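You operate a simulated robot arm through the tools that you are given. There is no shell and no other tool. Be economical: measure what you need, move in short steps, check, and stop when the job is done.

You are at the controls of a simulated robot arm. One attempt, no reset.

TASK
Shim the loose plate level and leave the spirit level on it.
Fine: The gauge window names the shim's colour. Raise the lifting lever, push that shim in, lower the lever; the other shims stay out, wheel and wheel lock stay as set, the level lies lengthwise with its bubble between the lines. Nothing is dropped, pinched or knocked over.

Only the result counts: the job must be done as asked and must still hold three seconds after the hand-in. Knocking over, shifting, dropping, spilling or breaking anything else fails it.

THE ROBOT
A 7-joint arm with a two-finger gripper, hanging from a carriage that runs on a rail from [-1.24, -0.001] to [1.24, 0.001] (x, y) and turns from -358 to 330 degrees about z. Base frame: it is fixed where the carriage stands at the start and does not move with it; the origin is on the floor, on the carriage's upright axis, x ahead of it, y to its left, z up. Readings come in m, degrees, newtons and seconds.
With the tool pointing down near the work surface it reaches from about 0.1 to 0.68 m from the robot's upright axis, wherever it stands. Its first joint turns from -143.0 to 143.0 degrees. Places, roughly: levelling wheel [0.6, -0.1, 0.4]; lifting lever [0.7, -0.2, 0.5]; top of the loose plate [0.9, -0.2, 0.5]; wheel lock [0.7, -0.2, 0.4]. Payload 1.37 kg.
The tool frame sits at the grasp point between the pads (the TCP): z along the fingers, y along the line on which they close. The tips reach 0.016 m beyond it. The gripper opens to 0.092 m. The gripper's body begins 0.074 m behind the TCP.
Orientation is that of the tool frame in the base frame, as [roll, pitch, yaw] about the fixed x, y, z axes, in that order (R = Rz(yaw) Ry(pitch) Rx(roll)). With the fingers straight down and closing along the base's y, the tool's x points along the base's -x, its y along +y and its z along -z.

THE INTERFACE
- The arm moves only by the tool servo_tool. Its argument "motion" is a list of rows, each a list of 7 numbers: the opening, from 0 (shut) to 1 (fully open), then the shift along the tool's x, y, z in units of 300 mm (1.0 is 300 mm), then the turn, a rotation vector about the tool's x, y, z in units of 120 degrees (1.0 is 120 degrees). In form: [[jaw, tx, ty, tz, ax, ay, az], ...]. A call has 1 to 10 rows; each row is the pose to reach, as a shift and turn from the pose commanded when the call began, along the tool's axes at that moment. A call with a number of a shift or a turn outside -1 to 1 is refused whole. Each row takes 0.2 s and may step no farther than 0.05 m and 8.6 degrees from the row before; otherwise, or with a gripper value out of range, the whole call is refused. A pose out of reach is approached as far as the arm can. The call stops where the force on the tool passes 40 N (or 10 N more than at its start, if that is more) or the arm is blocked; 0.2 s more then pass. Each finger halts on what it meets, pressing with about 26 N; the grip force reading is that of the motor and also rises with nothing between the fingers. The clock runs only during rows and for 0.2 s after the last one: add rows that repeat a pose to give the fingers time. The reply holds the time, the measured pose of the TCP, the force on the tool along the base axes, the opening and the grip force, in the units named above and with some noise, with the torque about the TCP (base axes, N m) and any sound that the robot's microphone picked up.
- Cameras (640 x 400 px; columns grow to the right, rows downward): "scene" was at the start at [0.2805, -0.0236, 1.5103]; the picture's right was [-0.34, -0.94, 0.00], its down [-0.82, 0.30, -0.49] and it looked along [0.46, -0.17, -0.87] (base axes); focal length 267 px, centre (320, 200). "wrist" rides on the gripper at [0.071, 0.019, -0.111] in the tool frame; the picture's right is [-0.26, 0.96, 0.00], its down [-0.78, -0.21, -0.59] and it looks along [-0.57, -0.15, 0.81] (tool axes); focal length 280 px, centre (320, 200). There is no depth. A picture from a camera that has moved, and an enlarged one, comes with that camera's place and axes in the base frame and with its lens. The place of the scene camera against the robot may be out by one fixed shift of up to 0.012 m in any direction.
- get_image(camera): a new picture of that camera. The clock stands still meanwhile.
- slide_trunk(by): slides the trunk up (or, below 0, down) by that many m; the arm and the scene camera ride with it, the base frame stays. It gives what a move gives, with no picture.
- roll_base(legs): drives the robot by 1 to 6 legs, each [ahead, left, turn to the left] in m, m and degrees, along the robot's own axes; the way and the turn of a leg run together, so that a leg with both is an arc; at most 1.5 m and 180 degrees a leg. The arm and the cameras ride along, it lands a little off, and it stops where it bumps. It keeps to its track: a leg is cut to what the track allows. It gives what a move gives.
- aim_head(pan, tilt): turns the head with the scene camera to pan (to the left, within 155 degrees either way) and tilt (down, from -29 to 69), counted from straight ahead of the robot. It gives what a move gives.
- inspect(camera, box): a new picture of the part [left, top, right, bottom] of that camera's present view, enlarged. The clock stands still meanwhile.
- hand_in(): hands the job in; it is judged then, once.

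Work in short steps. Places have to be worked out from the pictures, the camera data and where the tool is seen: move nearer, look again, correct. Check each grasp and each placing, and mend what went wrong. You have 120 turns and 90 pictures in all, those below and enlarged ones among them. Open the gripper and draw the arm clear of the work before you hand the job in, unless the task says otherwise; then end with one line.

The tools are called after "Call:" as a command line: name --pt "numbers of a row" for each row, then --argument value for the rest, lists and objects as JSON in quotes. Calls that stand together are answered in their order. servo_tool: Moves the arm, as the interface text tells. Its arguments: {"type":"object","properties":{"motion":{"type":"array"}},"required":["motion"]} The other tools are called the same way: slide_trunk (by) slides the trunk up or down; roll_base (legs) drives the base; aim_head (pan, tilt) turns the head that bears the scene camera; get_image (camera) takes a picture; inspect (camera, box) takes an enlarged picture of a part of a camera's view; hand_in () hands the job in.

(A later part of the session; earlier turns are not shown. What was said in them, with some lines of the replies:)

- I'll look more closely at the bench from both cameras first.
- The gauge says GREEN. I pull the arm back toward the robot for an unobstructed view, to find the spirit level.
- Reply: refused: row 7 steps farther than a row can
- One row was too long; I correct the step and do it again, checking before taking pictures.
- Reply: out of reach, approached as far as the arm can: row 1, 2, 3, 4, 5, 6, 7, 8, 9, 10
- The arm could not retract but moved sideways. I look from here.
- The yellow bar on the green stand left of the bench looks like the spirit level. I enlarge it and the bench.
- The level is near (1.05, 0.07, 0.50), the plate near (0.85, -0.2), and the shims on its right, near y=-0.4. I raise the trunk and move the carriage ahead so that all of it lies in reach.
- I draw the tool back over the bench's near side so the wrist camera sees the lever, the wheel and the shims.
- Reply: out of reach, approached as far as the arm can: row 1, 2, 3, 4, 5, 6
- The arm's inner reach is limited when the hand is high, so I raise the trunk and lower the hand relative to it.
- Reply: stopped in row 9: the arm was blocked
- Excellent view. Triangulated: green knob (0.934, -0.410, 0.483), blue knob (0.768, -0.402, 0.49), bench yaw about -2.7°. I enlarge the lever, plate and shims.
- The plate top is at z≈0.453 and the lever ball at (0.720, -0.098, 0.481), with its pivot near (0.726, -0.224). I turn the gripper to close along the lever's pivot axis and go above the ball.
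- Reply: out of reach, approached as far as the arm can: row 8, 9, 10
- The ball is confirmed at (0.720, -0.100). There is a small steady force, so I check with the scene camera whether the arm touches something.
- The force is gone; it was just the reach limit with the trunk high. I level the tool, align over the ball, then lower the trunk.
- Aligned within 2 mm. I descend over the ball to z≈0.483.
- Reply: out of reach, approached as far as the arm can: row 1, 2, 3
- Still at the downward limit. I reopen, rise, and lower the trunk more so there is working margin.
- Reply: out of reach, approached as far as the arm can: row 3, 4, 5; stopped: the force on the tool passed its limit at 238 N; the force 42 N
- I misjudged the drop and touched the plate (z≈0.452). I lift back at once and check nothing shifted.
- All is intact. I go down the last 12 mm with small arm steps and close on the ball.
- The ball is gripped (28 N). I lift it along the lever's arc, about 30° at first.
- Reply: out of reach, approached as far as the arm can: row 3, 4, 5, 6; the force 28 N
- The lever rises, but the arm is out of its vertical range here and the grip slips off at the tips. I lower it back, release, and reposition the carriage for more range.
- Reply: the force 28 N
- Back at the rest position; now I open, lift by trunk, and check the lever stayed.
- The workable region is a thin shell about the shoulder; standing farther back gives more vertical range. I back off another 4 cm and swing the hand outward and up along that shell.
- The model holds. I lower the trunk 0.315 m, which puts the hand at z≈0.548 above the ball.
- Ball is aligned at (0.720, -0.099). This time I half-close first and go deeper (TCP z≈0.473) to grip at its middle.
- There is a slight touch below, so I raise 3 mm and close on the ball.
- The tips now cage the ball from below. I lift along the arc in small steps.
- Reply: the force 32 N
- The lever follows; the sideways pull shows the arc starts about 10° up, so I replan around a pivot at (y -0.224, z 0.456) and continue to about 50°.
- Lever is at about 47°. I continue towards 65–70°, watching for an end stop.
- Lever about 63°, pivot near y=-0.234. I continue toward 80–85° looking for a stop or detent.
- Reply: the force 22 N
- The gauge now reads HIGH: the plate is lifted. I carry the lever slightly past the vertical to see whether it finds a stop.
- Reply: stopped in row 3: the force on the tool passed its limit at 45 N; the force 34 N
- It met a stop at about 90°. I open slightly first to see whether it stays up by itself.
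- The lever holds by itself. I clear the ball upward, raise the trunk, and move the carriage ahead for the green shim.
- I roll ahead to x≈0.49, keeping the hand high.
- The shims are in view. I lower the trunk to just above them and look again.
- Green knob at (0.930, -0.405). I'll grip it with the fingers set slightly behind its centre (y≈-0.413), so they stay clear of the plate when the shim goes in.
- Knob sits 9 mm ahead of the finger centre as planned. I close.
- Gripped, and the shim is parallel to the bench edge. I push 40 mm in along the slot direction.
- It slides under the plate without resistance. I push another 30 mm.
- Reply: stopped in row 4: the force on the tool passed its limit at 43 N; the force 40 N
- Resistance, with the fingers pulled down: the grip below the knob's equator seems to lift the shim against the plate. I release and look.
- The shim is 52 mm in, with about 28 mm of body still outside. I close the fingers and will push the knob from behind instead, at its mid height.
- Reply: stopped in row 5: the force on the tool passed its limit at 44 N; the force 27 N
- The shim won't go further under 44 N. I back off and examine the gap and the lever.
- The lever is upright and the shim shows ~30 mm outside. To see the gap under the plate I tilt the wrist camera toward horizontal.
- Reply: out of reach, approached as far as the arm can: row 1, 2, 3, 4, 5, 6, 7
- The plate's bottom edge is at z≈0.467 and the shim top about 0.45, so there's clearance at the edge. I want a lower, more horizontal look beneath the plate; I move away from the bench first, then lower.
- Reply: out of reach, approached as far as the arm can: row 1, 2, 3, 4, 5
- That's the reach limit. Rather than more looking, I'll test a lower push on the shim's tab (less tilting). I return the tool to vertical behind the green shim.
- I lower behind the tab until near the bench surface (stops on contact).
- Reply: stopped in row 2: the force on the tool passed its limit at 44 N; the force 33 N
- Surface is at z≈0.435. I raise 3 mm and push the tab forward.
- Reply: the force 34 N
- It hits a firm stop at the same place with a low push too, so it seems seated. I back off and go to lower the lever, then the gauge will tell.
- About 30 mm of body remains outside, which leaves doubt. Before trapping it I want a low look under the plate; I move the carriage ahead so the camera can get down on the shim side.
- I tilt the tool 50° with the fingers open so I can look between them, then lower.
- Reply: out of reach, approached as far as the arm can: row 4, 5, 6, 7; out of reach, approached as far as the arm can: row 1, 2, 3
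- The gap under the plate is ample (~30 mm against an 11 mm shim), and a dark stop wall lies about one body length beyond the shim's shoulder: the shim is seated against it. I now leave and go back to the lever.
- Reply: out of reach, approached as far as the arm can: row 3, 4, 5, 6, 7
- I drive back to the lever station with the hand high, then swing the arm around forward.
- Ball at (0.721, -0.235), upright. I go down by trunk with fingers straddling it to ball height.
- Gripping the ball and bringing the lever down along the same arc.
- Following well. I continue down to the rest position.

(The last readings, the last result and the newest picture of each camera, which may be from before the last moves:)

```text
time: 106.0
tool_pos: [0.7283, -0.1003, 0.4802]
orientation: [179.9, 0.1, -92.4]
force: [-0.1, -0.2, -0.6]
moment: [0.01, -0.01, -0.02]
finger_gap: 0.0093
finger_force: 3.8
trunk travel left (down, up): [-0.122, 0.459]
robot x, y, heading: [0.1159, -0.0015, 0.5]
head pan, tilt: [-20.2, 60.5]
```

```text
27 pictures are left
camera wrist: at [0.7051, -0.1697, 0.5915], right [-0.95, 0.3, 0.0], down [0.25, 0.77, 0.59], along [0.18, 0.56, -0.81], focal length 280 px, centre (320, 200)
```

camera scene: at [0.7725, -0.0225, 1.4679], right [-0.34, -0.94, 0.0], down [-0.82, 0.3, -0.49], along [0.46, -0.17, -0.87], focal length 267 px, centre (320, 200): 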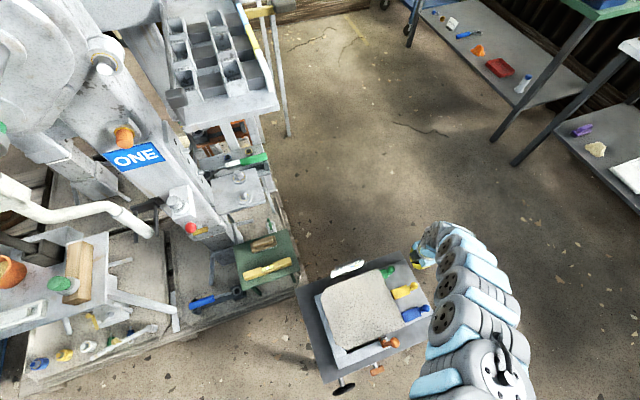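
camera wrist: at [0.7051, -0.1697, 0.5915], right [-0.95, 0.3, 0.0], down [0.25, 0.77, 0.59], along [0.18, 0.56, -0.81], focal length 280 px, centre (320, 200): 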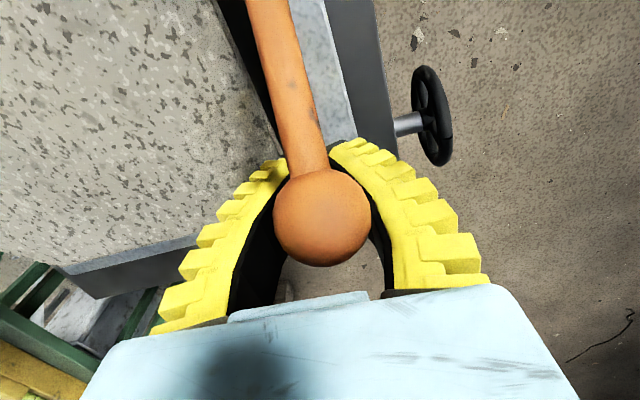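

The ball slipped up out of the fingers; the lever is still at about 35°. I open, rise, and will press the ball down from above with closed fingers.

Call:
servo_tool --pt "0.5 0 0 0 0 0 0" --pt "1 0 0 0 0 0 0" --pt "1 0 0 0 0 0 0" --pt "1 0.02 0.02 -0.12 0 0 0" --pt "1 0.05 0.02 -0.25 0 0 0" --pt "1 0.07 0.02 -0.35 0 0 0" --pt "0.5 0.07 0.02 -0.37 0 0 0" --pt "0 0.07 0.02 -0.37 0 0 0" --pt "0 0.07 0.02 -0.37 0 0 0"

Call:
get_image --camera "wrist"

```text
time: 108.0
tool_pos: [0.7196, -0.1218, 0.5917]
orientation: [179.9, 0.1, -92.4]
force: [1.1, 0.3, -0.2]
moment: [0.02, -0.02, 0.03]
finger_gap: 0.0
finger_force: 26.3
trunk travel left (down, up): [-0.122, 0.459]
robot x, y, heading: [0.1187, -0.0047, 0.5]
head pan, tilt: [-20.2, 60.5]
```

```text
26 pictures are left
camera wrist: at [0.6982, -0.191, 0.7029], right [-0.95, 0.3, 0.0], down [0.25, 0.77, 0.59], along [0.18, 0.56, -0.81], focal length 280 px, centre (320, 200)
```

wrist: 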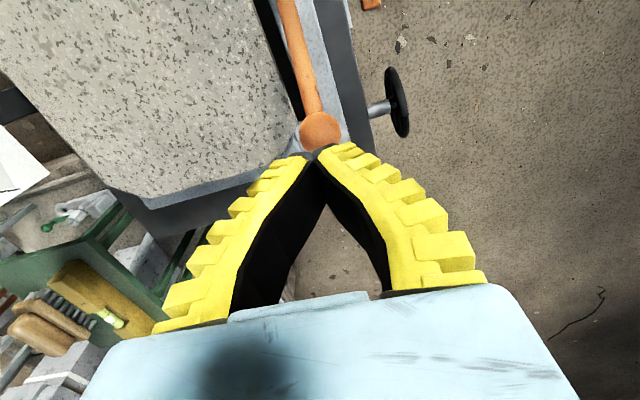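

Ball is at about (y -0.128, z 0.540), 38° up. I press it down along the arc.

Call:
servo_tool --pt "0 0.0 0 0.05 0 0 0" --pt "0 0.0 0 0.1 0 0 0" --pt "0 -0.012 0 0.14 0 0 0" --pt "0 -0.025 0 0.18 0 0 0" --pt "0 -0.04 0 0.215 0 0 0" --pt "0 -0.05 0 0.245 0 0 0" --pt "0 -0.06 0 0.27 0 0 0"

Call:
get_image --camera "wrist"

```text
time: 109.6
tool_pos: [0.7214, -0.1011, 0.5092]
orientation: [180.0, 0.2, -92.5]
force: [-0.3, 2.1, 3.0]
moment: [0.05, 0.03, 0.01]
finger_gap: 0.0002
finger_force: 25.9
trunk travel left (down, up): [-0.122, 0.459]
robot x, y, heading: [0.1177, 0.0046, 0.5]
head pan, tilt: [-20.2, 60.5]
```

```text
25 pictures are left
camera wrist: at [0.6995, -0.1715, 0.6211], right [-0.95, 0.3, 0.0], down [0.25, 0.77, 0.59], along [0.18, 0.56, -0.81], focal length 280 px, centre (320, 200)
```

wrist: 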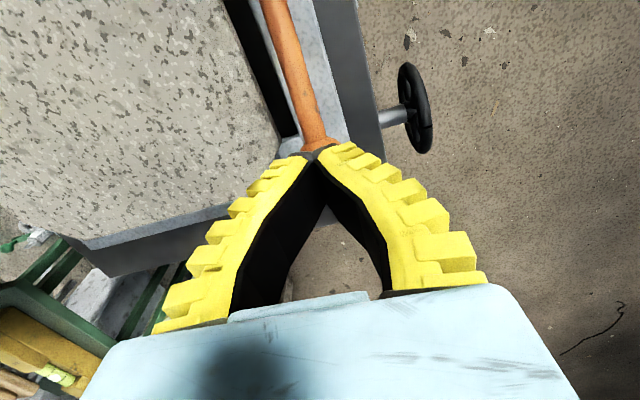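

It came down smoothly (3 N). I press a little more until it meets its rest.

Call:
servo_tool --pt "0 0 0 0.012 0 0 0" --pt "0 0 0 0.024 0 0 0" --pt "0 0 0 0.036 0 0 0" --pt "0 0 0 0.05 0 0 0"

```text
time: 110.5
tool_pos: [0.7222, -0.1021, 0.5009]
orientation: [179.8, 0.1, -92.4]
force: [-10.8, 7.7, 35.3]
moment: [0.14, 0.31, 0.19]
finger_gap: 0.0061
finger_force: 27.8
trunk travel left (down, up): [-0.122, 0.459]
robot x, y, heading: [0.1159, 0.0034, 0.5]
head pan, tilt: [-20.2, 60.5]
stopped in row 4: the force on the tool passed its limit at 46 N (the readings are from after the stop); the commanded pose is now the measured one
```

The lever is down on its stop. I lift away and read the gauge.

Call:
servo_tool --pt "0 0 0 -0.1 0 0 0" --pt "0.5 0 0 -0.25 0 0 0" --pt "1 0 0 -0.38 0 0 0" --pt "1 0.1 0 -0.45 0 0 0" --pt "1 0.2 0 -0.45 0 0 0" --pt "1 0.3 0 -0.45 0 0 0" --pt "1 0.4 0 -0.45 0 0 0"

Call:
slide_trunk --by 0.1

Call:
get_image --camera "wrist"

```text
time: 112.1
tool_pos: [0.7166, -0.2247, 0.6346]
orientation: [179.8, 0.1, -92.5]
force: [0.0, 0.3, 0.1]
moment: [0.01, 0.0, 0.01]
finger_gap: 0.092
finger_force: 0.1
out of reach, approached as far as the arm can: row 3, 4, 5
trunk travel left (down, up): [-0.122, 0.459]
robot x, y, heading: [0.1203, -0.001, 0.6]
head pan, tilt: [-20.2, 60.5]
```

```text
time: 113.4
tool_pos: [0.7177, -0.2233, 0.7359]
orientation: [179.8, 0.0, -92.5]
force: [0.3, -0.4, -0.2]
moment: [0.02, 0.01, -0.01]
finger_gap: 0.0918
finger_force: 0.1
trunk travel left (down, up): [-0.222, 0.359]
robot x, y, heading: [0.1213, 0.0017, 0.2]
head pan, tilt: [-20.2, 60.5]
```

```text
24 pictures are left
camera wrist: at [0.6955, -0.2931, 0.8466], right [-0.95, 0.3, 0.0], down [0.25, 0.77, 0.59], along [0.18, 0.56, -0.81], focal length 280 px, centre (320, 200)
```

wrist: 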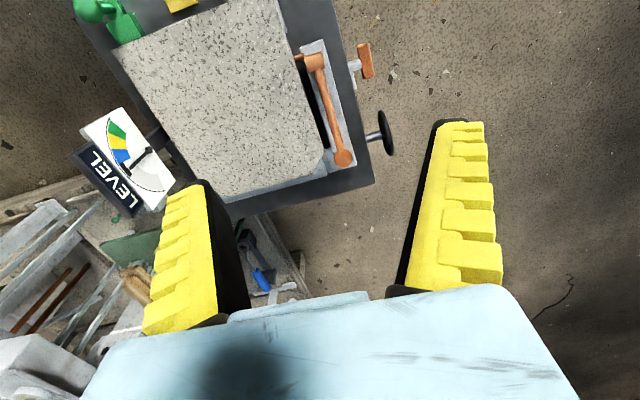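

The gauge reads LEVEL. Now the spirit level: its axis runs nearly along y, centre about (1.07, 0.07). I raise, drive ahead and swing over to it.

Call:
slide_trunk --by 0.1

Call:
roll_base --legs '[[0.33, 0, 0]]'

Call:
servo_tool --pt "1 -0.15 0 0 0 0 0" --pt "1 -0.3 -0.01 0 0 0 0" --pt "1 -0.45 -0.03 0 0 0 0" --pt "1 -0.6 -0.04 0 0 0 0" --pt "1 -0.75 -0.05 0 0 0 0" --pt "1 -0.75 -0.05 0 0 0 0"

Call:
get_image --camera "wrist"

```text
time: 114.7
tool_pos: [0.7172, -0.2232, 0.8359]
orientation: [179.8, 0.1, -92.6]
force: [-0.3, 0.0, 0.3]
moment: [0.01, 0.01, 0.0]
finger_gap: 0.092
finger_force: 0.0
trunk travel left (down, up): [-0.322, 0.259]
robot x, y, heading: [0.1167, -0.0006, 0.7]
head pan, tilt: [-20.2, 60.5]
```

```text
time: 116.9
tool_pos: [1.0497, -0.2239, 0.8352]
orientation: [179.9, 0.0, -92.4]
force: [0.2, -0.3, -0.2]
moment: [0.05, 0.01, -0.01]
finger_gap: 0.0918
finger_force: 0.1
trunk travel left (down, up): [-0.322, 0.259]
robot x, y, heading: [0.4489, -0.0006, 0.2]
head pan, tilt: [-20.2, 60.5]
```

```text
time: 118.3
tool_pos: [1.0867, -0.0288, 0.8383]
orientation: [179.9, 0.0, -92.5]
force: [0.9, -0.9, -0.2]
moment: [0.0, 0.02, 0.0]
finger_gap: 0.0922
finger_force: 0.1
out of reach, approached as far as the arm can: row 2, 3, 4, 5, 6
trunk travel left (down, up): [-0.322, 0.259]
robot x, y, heading: [0.4506, 0.001, 0.4]
head pan, tilt: [-20.2, 60.5]
```

```text
23 pictures are left
camera wrist: at [1.0642, -0.0981, 0.9493], right [-0.95, 0.3, 0.0], down [0.25, 0.77, 0.59], along [0.18, 0.56, -0.81], focal length 280 px, centre (320, 200)
```

wrist: 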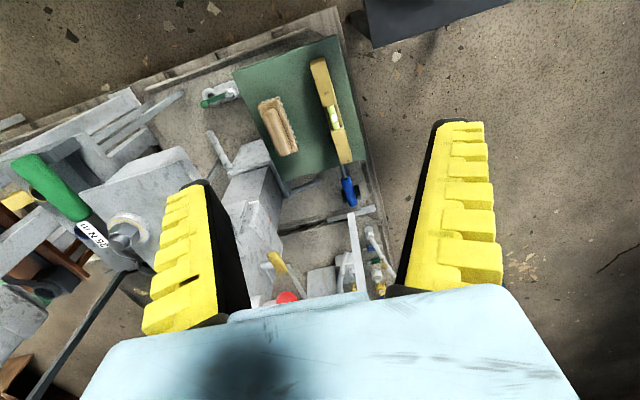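

The level runs parallel to the tool's axis, centre near (1.092, 0.066). I align above it and come down by trunk.

Call:
servo_tool --pt "1 -0.15 -0.005 0 0 0 0" --pt "1 -0.31 -0.005 0 0 0 0" --pt "1 -0.31 -0.005 0 0 0 0"

Call:
slide_trunk --by -0.24

Call:
get_image --camera "wrist"

```text
time: 119.1
tool_pos: [1.0927, 0.0658, 0.8385]
orientation: [179.8, 0.1, -92.5]
force: [0.6, 0.3, -0.2]
moment: [0.0, -0.02, -0.01]
finger_gap: 0.0916
finger_force: 0.0
trunk travel left (down, up): [-0.322, 0.259]
robot x, y, heading: [0.4483, -0.0011, 0.5]
head pan, tilt: [-20.2, 60.5]
```

```text
time: 121.6
tool_pos: [1.0926, 0.0659, 0.5974]
orientation: [179.8, 0.0, -92.6]
force: [-0.5, -0.4, 0.0]
moment: [-0.04, 0.01, -0.01]
finger_gap: 0.0917
finger_force: 0.0
trunk travel left (down, up): [-0.082, 0.499]
robot x, y, heading: [0.4498, 0.0018, 0.2]
head pan, tilt: [-20.2, 60.5]
```

```text
22 pictures are left
camera wrist: at [1.0701, -0.0048, 0.7095], right [-0.95, 0.3, 0.0], down [0.25, 0.77, 0.59], along [0.18, 0.56, -0.81], focal length 280 px, centre (320, 200)
```

wrist: 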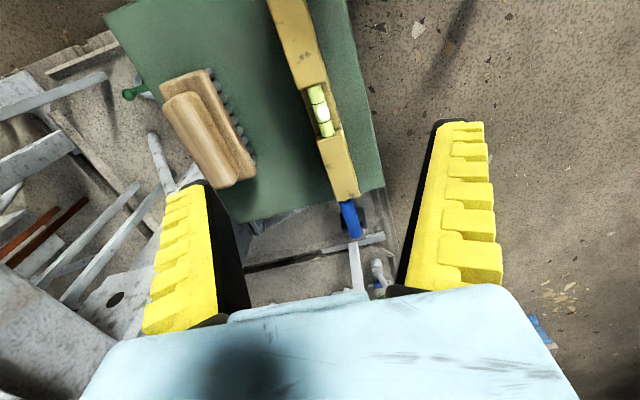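

Vial centre at (1.0925, 0.068, 0.48), right under the tool. I narrow the opening to clear the brush and descend.

Call:
servo_tool --pt "0.8 -0.005 0 0.12 0 0 0" --pt "0.6 -0.005 0 0.24 0 0 0" --pt "0.6 -0.005 0 0.33 0 0 0" --pt "0.6 -0.005 0 0.39 0 0 0" --pt "0.6 -0.005 0 0.39 0 0 0"

Call:
get_image --camera "wrist"

```text
time: 122.8
tool_pos: [1.091, 0.0672, 0.4821]
orientation: [179.8, 0.0, -92.4]
force: [-0.7, -0.6, -0.2]
moment: [0.02, 0.0, 0.04]
finger_gap: 0.0578
finger_force: 1.7
trunk travel left (down, up): [-0.082, 0.499]
robot x, y, heading: [0.4519, -0.0001, 0.2]
head pan, tilt: [-20.2, 60.5]
```

```text
21 pictures are left
camera wrist: at [1.0698, -0.0026, 0.5932], right [-0.95, 0.3, 0.0], down [0.25, 0.77, 0.59], along [0.18, 0.56, -0.81], focal length 280 px, centre (320, 200)
```

wrist: 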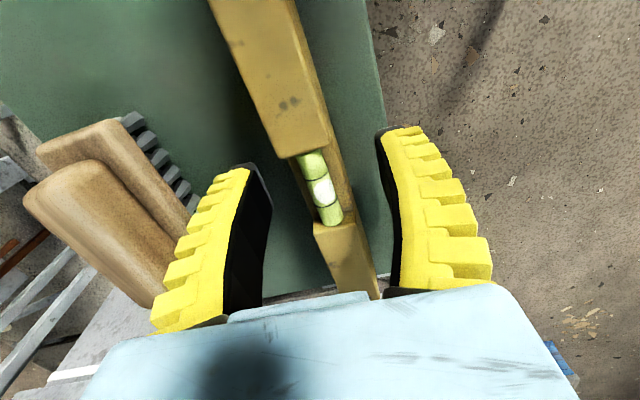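

Straddling it well, brush clear. I go 12 mm lower and close.

Call:
servo_tool --pt "0.6 0 0 0.02 0 0 0" --pt "0.6 0 0 0.04 0 0 0" --pt "0.4 0 0 0.04 0 0 0" --pt "0.2 0 0 0.04 0 0 0" --pt "0.0 0 0 0.04 0 0 0" --pt "0 0 0 0.04 0 0 0"

Call:
get_image --camera "wrist"

```text
time: 124.2
tool_pos: [1.0926, 0.0666, 0.4703]
orientation: [179.8, 0.0, -92.5]
force: [-2.2, -0.4, 12.8]
moment: [-0.12, 0.03, 0.31]
finger_gap: 0.0179
finger_force: 26.1
trunk travel left (down, up): [-0.082, 0.499]
robot x, y, heading: [0.4468, -0.0022, 0.3]
head pan, tilt: [-20.2, 60.5]
```

```text
20 pictures are left
camera wrist: at [1.0706, -0.0028, 0.5814], right [-0.95, 0.3, 0.0], down [0.25, 0.77, 0.59], along [0.18, 0.56, -0.81], focal length 280 px, centre (320, 200)
```

wrist: 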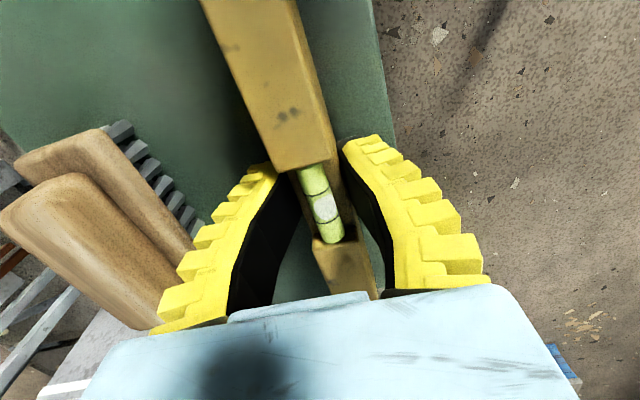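

Gripped: gap 18 mm, 26 N. I lift and check it hangs straight.

Call:
servo_tool --pt "0 0 0 -0.05 0 0 0" --pt "0 0 0 -0.12 0 0 0" --pt "0 0 0 -0.2 0 0 0" --pt "0 0 0 -0.28 0 0 0" --pt "0 0 0 -0.28 0 0 0"

Call:
get_image --camera "wrist"

```text
time: 125.4
tool_pos: [1.0914, 0.0668, 0.5521]
orientation: [179.9, 0.0, -92.4]
force: [0.5, 0.0, -1.9]
moment: [0.0, -0.02, 0.01]
finger_gap: 0.0142
finger_force: 26.1
trunk travel left (down, up): [-0.082, 0.499]
robot x, y, heading: [0.446, -0.0017, 0.5]
head pan, tilt: [-20.2, 60.5]
```

```text
19 pictures are left
camera wrist: at [1.069, -0.0026, 0.6641], right [-0.95, 0.3, 0.0], down [0.25, 0.77, 0.59], along [0.18, 0.56, -0.81], focal length 280 px, centre (320, 200)
```

wrist: 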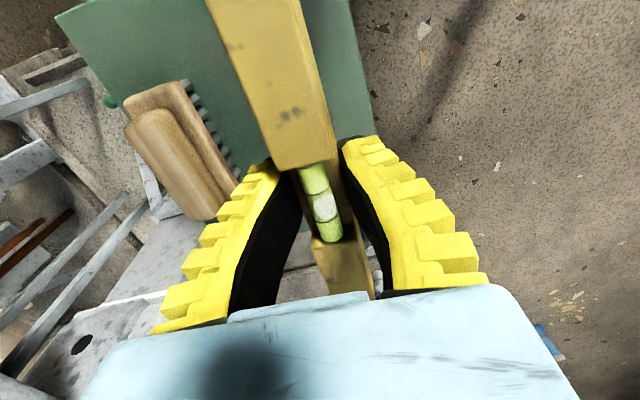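

Held firmly. I raise the trunk, drive back, and swing over the plate centre (0.845, -0.20).

Call:
slide_trunk --by 0.22

Call:
roll_base --legs '[[-0.19, 0, 0]]'

Call:
servo_tool --pt "0 0.14 0.03 0 0 0 0" --pt "0 0.28 0.05 0 0 0 0" --pt "0 0.42 0.08 0 0 0 0" --pt "0 0.56 0.11 0 0 0 0" --pt "0 0.7 0.14 0 0 0 0" --pt "0 0.8 0.155 0 0 0 0" --pt "0 0.88 0.17 0 0 0 0" --pt "0 0.88 0.17 0 0 0 0"

Call:
get_image --camera "wrist"

```text
time: 127.8
tool_pos: [1.0922, 0.0669, 0.7733]
orientation: [179.7, -0.1, -92.5]
force: [0.4, 0.1, -2.6]
moment: [0.03, -0.05, -0.02]
finger_gap: 0.0146
finger_force: 26.2
trunk travel left (down, up): [-0.302, 0.279]
robot x, y, heading: [0.447, 0.0021, 0.5]
head pan, tilt: [-20.2, 60.5]
```

```text
time: 129.3
tool_pos: [0.902, 0.0677, 0.773]
orientation: [179.7, 0.0, -92.4]
force: [0.0, -0.5, -2.6]
moment: [-0.04, 0.0, -0.03]
finger_gap: 0.0143
finger_force: 26.0
trunk travel left (down, up): [-0.302, 0.279]
robot x, y, heading: [0.2601, -0.0036, 0.2]
head pan, tilt: [-20.2, 60.5]
```

```text
time: 131.1
tool_pos: [0.8417, -0.1936, 0.7728]
orientation: [179.8, -0.1, -92.3]
force: [0.2, 0.3, -2.5]
moment: [0.0, 0.01, -0.01]
finger_gap: 0.0144
finger_force: 25.8
trunk travel left (down, up): [-0.302, 0.279]
robot x, y, heading: [0.2609, -0.0025, 0.7]
head pan, tilt: [-20.2, 60.5]
```

```text
18 pictures are left
camera wrist: at [0.8186, -0.2632, 0.8845], right [-0.95, 0.3, 0.0], down [0.25, 0.77, 0.59], along [0.17, 0.56, -0.81], focal length 280 px, centre (320, 200)
```

wrist: 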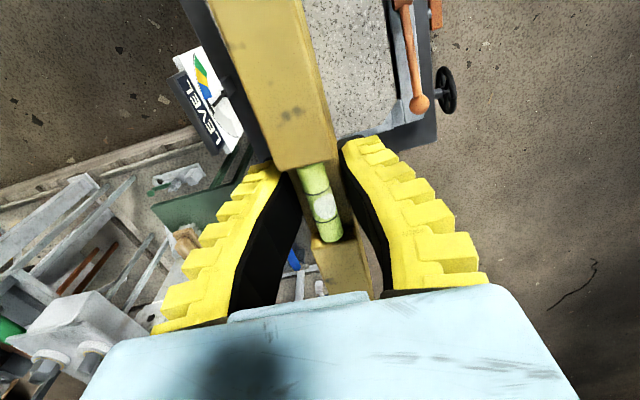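

Over the plate. I lower by trunk, then look.

Call:
slide_trunk --by -0.2

Call:
servo_tool --pt "0 0.01 -0.008 0.1 0 0 0" --pt "0 0.01 -0.008 0.2 0 0 0" --pt "0 0.01 -0.008 0.2 0 0 0"

Call:
get_image --camera "wrist"

Call:
inspect --camera "scene" --box '[200, 130, 440, 330]'

```text
time: 133.3
tool_pos: [0.8406, -0.1943, 0.574]
orientation: [179.8, 0.0, -92.4]
force: [0.1, 0.4, -2.2]
moment: [-0.01, -0.02, 0.0]
finger_gap: 0.0146
finger_force: 25.8
trunk travel left (down, up): [-0.102, 0.479]
robot x, y, heading: [0.2619, -0.0031, 0.7]
head pan, tilt: [-20.2, 60.5]
```

```text
time: 134.1
tool_pos: [0.8436, -0.1965, 0.5114]
orientation: [179.8, 0.1, -92.4]
force: [0.0, 0.1, -2.6]
moment: [-0.03, 0.03, 0.01]
finger_gap: 0.0145
finger_force: 26.3
trunk travel left (down, up): [-0.102, 0.479]
robot x, y, heading: [0.2602, 0.0019, 0.4]
head pan, tilt: [-20.2, 60.5]
```

```text
17 pictures are left
camera wrist: at [0.8212, -0.2657, 0.6239], right [-0.95, 0.3, 0.0], down [0.25, 0.77, 0.59], along [0.18, 0.56, -0.81], focal length 280 px, centre (320, 200)
```

wrist: 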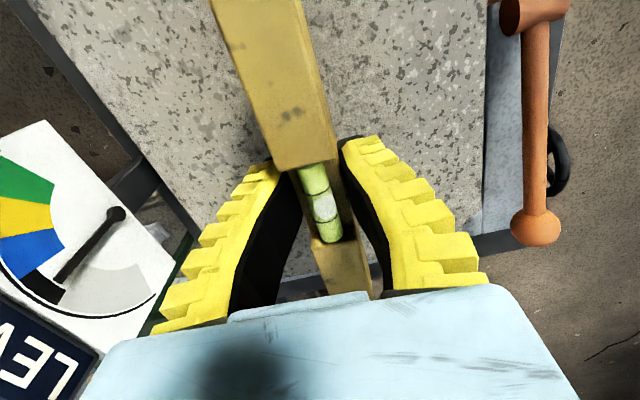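

```text
2.00 times, centred on (320, 230) of scene
camera zoom: at [0.5404, -0.0211, 1.445], right [-0.34, -0.94, 0.0], down [-0.82, 0.29, -0.49], along [0.46, -0.17, -0.87], focal length 534 px, centre (320, 140)
```

zoom: 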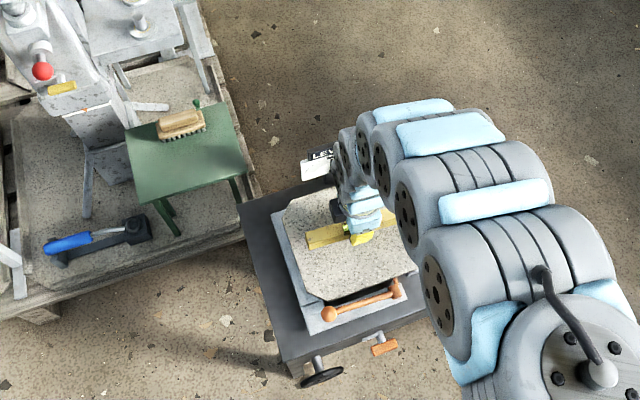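

All clear and parallel. I lower to near contact in small steps.

Call:
servo_tool --pt "0 0 0 0.05 0 0 0" --pt "0 0 0 0.09 0 0 0" --pt "0 0 0 0.1 0 0 0" --pt "0 0 0 0.1 0 0 0"

```text
time: 135.1
tool_pos: [0.8428, -0.1956, 0.4835]
orientation: [179.8, 0.0, -92.4]
force: [-0.1, -0.2, -2.7]
moment: [0.01, -0.02, -0.02]
finger_gap: 0.0143
finger_force: 25.9
trunk travel left (down, up): [-0.102, 0.479]
robot x, y, heading: [0.2572, 0.0015, 0.3]
head pan, tilt: [-20.2, 60.5]
```

Call:
servo_tool --pt "0 0 0 0.007 0 0 0" --pt "0 0 0 0.014 0 0 0" --pt "0 0 0 0.014 0 0 0"

```text
time: 135.9
tool_pos: [0.8423, -0.1958, 0.4804]
orientation: [179.8, 0.1, -92.4]
force: [-5.1, 1.5, 14.8]
moment: [-0.1, 0.06, -0.08]
finger_gap: 0.0196
finger_force: 26.0
trunk travel left (down, up): [-0.102, 0.479]
robot x, y, heading: [0.2587, -0.0037, 0.5]
head pan, tilt: [-20.2, 60.5]
```

Contact at TCP z≈0.480. I ease 1 mm and open slowly.

Call:
servo_tool --pt "0 0 0 -0.004 0 0 0" --pt "0.25 0 0 -0.004 0 0 0" --pt "0.35 0 0 -0.004 0 0 0" --pt "0.55 0 0 -0.004 0 0 0" --pt "0.55 0 0 -0.004 0 0 0"

Call:
get_image --camera "wrist"

```text
time: 137.1
tool_pos: [0.8426, -0.1966, 0.4802]
orientation: [179.8, 0.0, -92.5]
force: [-0.1, 0.3, -0.4]
moment: [0.01, -0.02, -0.01]
finger_gap: 0.0536
finger_force: 1.9
trunk travel left (down, up): [-0.102, 0.479]
robot x, y, heading: [0.26, 0.0024, 0.3]
head pan, tilt: [-20.2, 60.5]
```

```text
15 pictures are left
camera wrist: at [0.8209, -0.266, 0.5915], right [-0.95, 0.3, 0.0], down [0.25, 0.77, 0.59], along [0.17, 0.56, -0.81], focal length 280 px, centre (320, 200)
```

wrist: 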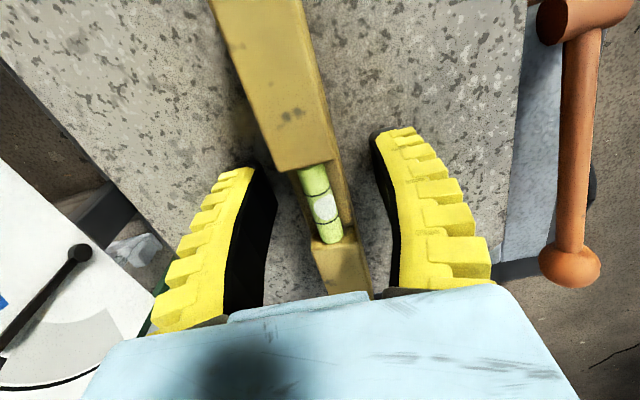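

Released and standing. I rise straight up with the trunk and inspect the bubble.

Call:
servo_tool --pt "0.55 0 0 -0.05 0 0 0" --pt "0.55 0 0 -0.12 0 0 0" --pt "0.55 0 0 -0.2 0 0 0" --pt "0.55 0 0 -0.28 0 0 0" --pt "0.55 0 0 -0.28 0 0 0"

Call:
slide_trunk --by 0.1

Call:
get_image --camera "wrist"

Call:
inspect --camera "wrist" --box '[250, 40, 400, 140]'

```text
time: 138.3
tool_pos: [0.8436, -0.1959, 0.5646]
orientation: [179.9, 0.0, -92.4]
force: [0.4, 0.7, 0.0]
moment: [0.03, -0.05, 0.0]
finger_gap: 0.0533
finger_force: 1.8
trunk travel left (down, up): [-0.102, 0.479]
robot x, y, heading: [0.2588, 0.0032, 0.3]
head pan, tilt: [-20.2, 60.5]
```

```text
time: 139.6
tool_pos: [0.8432, -0.198, 0.663]
orientation: [179.8, -0.1, -92.4]
force: [-0.6, 0.2, 0.0]
moment: [0.02, -0.01, 0.0]
finger_gap: 0.0532
finger_force: 2.4
trunk travel left (down, up): [-0.202, 0.379]
robot x, y, heading: [0.2605, 0.0003, 0.4]
head pan, tilt: [-20.2, 60.5]
```

```text
14 pictures are left
camera wrist: at [0.8215, -0.266, 0.7751], right [-0.95, 0.3, 0.0], down [0.25, 0.77, 0.59], along [0.17, 0.56, -0.81], focal length 280 px, centre (320, 200)
```

wrist: 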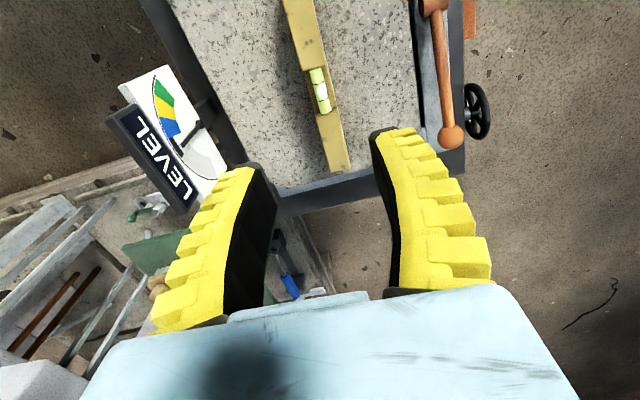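

```text
4.00 times, centred on (325, 90) of wrist
camera zoom: at [0.8215, -0.266, 0.7751], right [-0.95, 0.3, 0.0], down [0.25, 0.77, 0.59], along [0.17, 0.56, -0.81], focal length 1122 px, centre (300, 640)
```

zoom: 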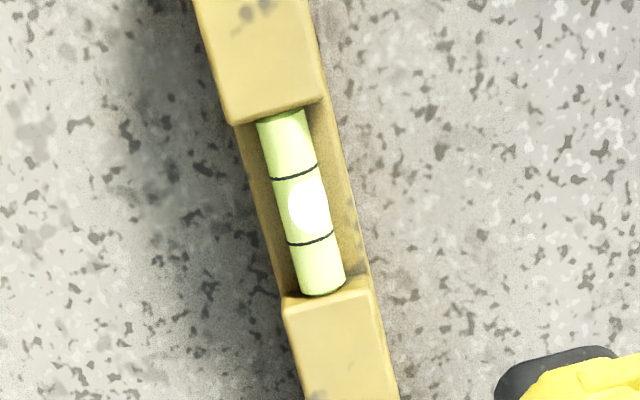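

Bubble sits between the lines and the gauge says LEVEL. I draw the arm clear and take a final overview.

Call:
slide_trunk --by 0.15

Call:
roll_base --legs '[[-0.45, 0, 0]]'

Call:
get_image --camera "scene"

```text
time: 141.3
tool_pos: [0.8436, -0.1966, 0.8149]
orientation: [179.8, 0.1, -92.4]
force: [0.2, -0.2, -0.5]
moment: [0.04, 0.0, 0.03]
finger_gap: 0.0536
finger_force: 2.2
trunk travel left (down, up): [-0.352, 0.229]
robot x, y, heading: [0.2634, 0.0024, 0.7]
head pan, tilt: [-20.2, 60.5]
```

```text
time: 144.1
tool_pos: [0.3989, -0.1939, 0.8149]
orientation: [179.8, 0.0, -92.1]
force: [0.0, -0.1, -0.2]
moment: [0.03, 0.02, -0.05]
finger_gap: 0.0538
finger_force: 2.0
trunk travel left (down, up): [-0.352, 0.229]
robot x, y, heading: [-0.1855, 0.0009, 0.7]
head pan, tilt: [-20.2, 60.5]
```

```text
12 pictures are left
camera scene: at [0.0948, -0.0202, 1.695], right [-0.33, -0.94, 0.0], down [-0.82, 0.29, -0.49], along [0.46, -0.16, -0.87], focal length 267 px, centre (320, 200)
```

scene: 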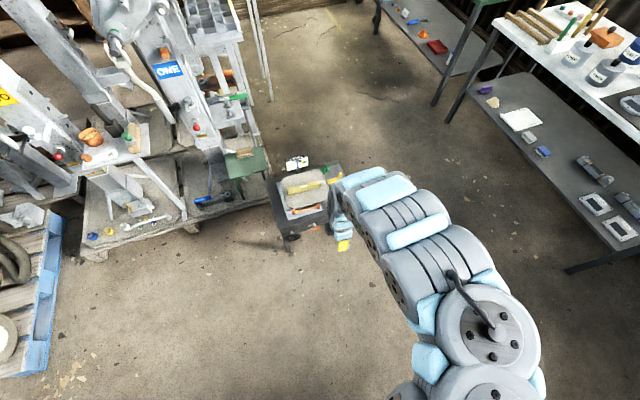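

Call:
inspect --camera "scene" --box '[260, 140, 380, 260]'

```text
3.33 times, centred on (320, 200) of scene
camera zoom: at [0.0948, -0.0202, 1.695], right [-0.33, -0.94, 0.0], down [-0.82, 0.29, -0.49], along [0.46, -0.16, -0.87], focal length 890 px, centre (320, 200)
```

zoom: 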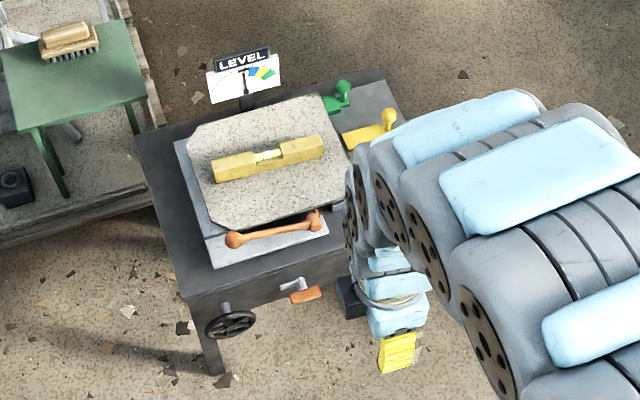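

Level lies centred along the plate, lever down, gauge LEVEL, yellow and blue out. I open the gripper fully and hand in.

Call:
servo_tool --pt "1 0 0 0 0 0 0" --pt "1 0 0 0 0 0 0" --pt "1 0 0 0 0 0 0"

Call:
hand_in

```text
time: 144.8
tool_pos: [0.3985, -0.1944, 0.8146]
orientation: [179.8, 0.0, -92.1]
force: [-0.4, 0.4, 0.0]
moment: [-0.02, 0.03, 0.0]
finger_gap: 0.0918
finger_force: 0.0
trunk travel left (down, up): [-0.352, 0.229]
robot x, y, heading: [-0.1871, -0.0043, 0.6]
head pan, tilt: [-20.2, 60.5]
```

```text
The job is handed in.
```

I pushed the green shim in until it stopped (about 30 mm of its body still shows) and lowered the lever; the gauge reads LEVEL, and the spirit level lies lengthwise on the plate with its bubble between the lines. Early on the open fingers hit the plate hard (238 N), with no visible shift.
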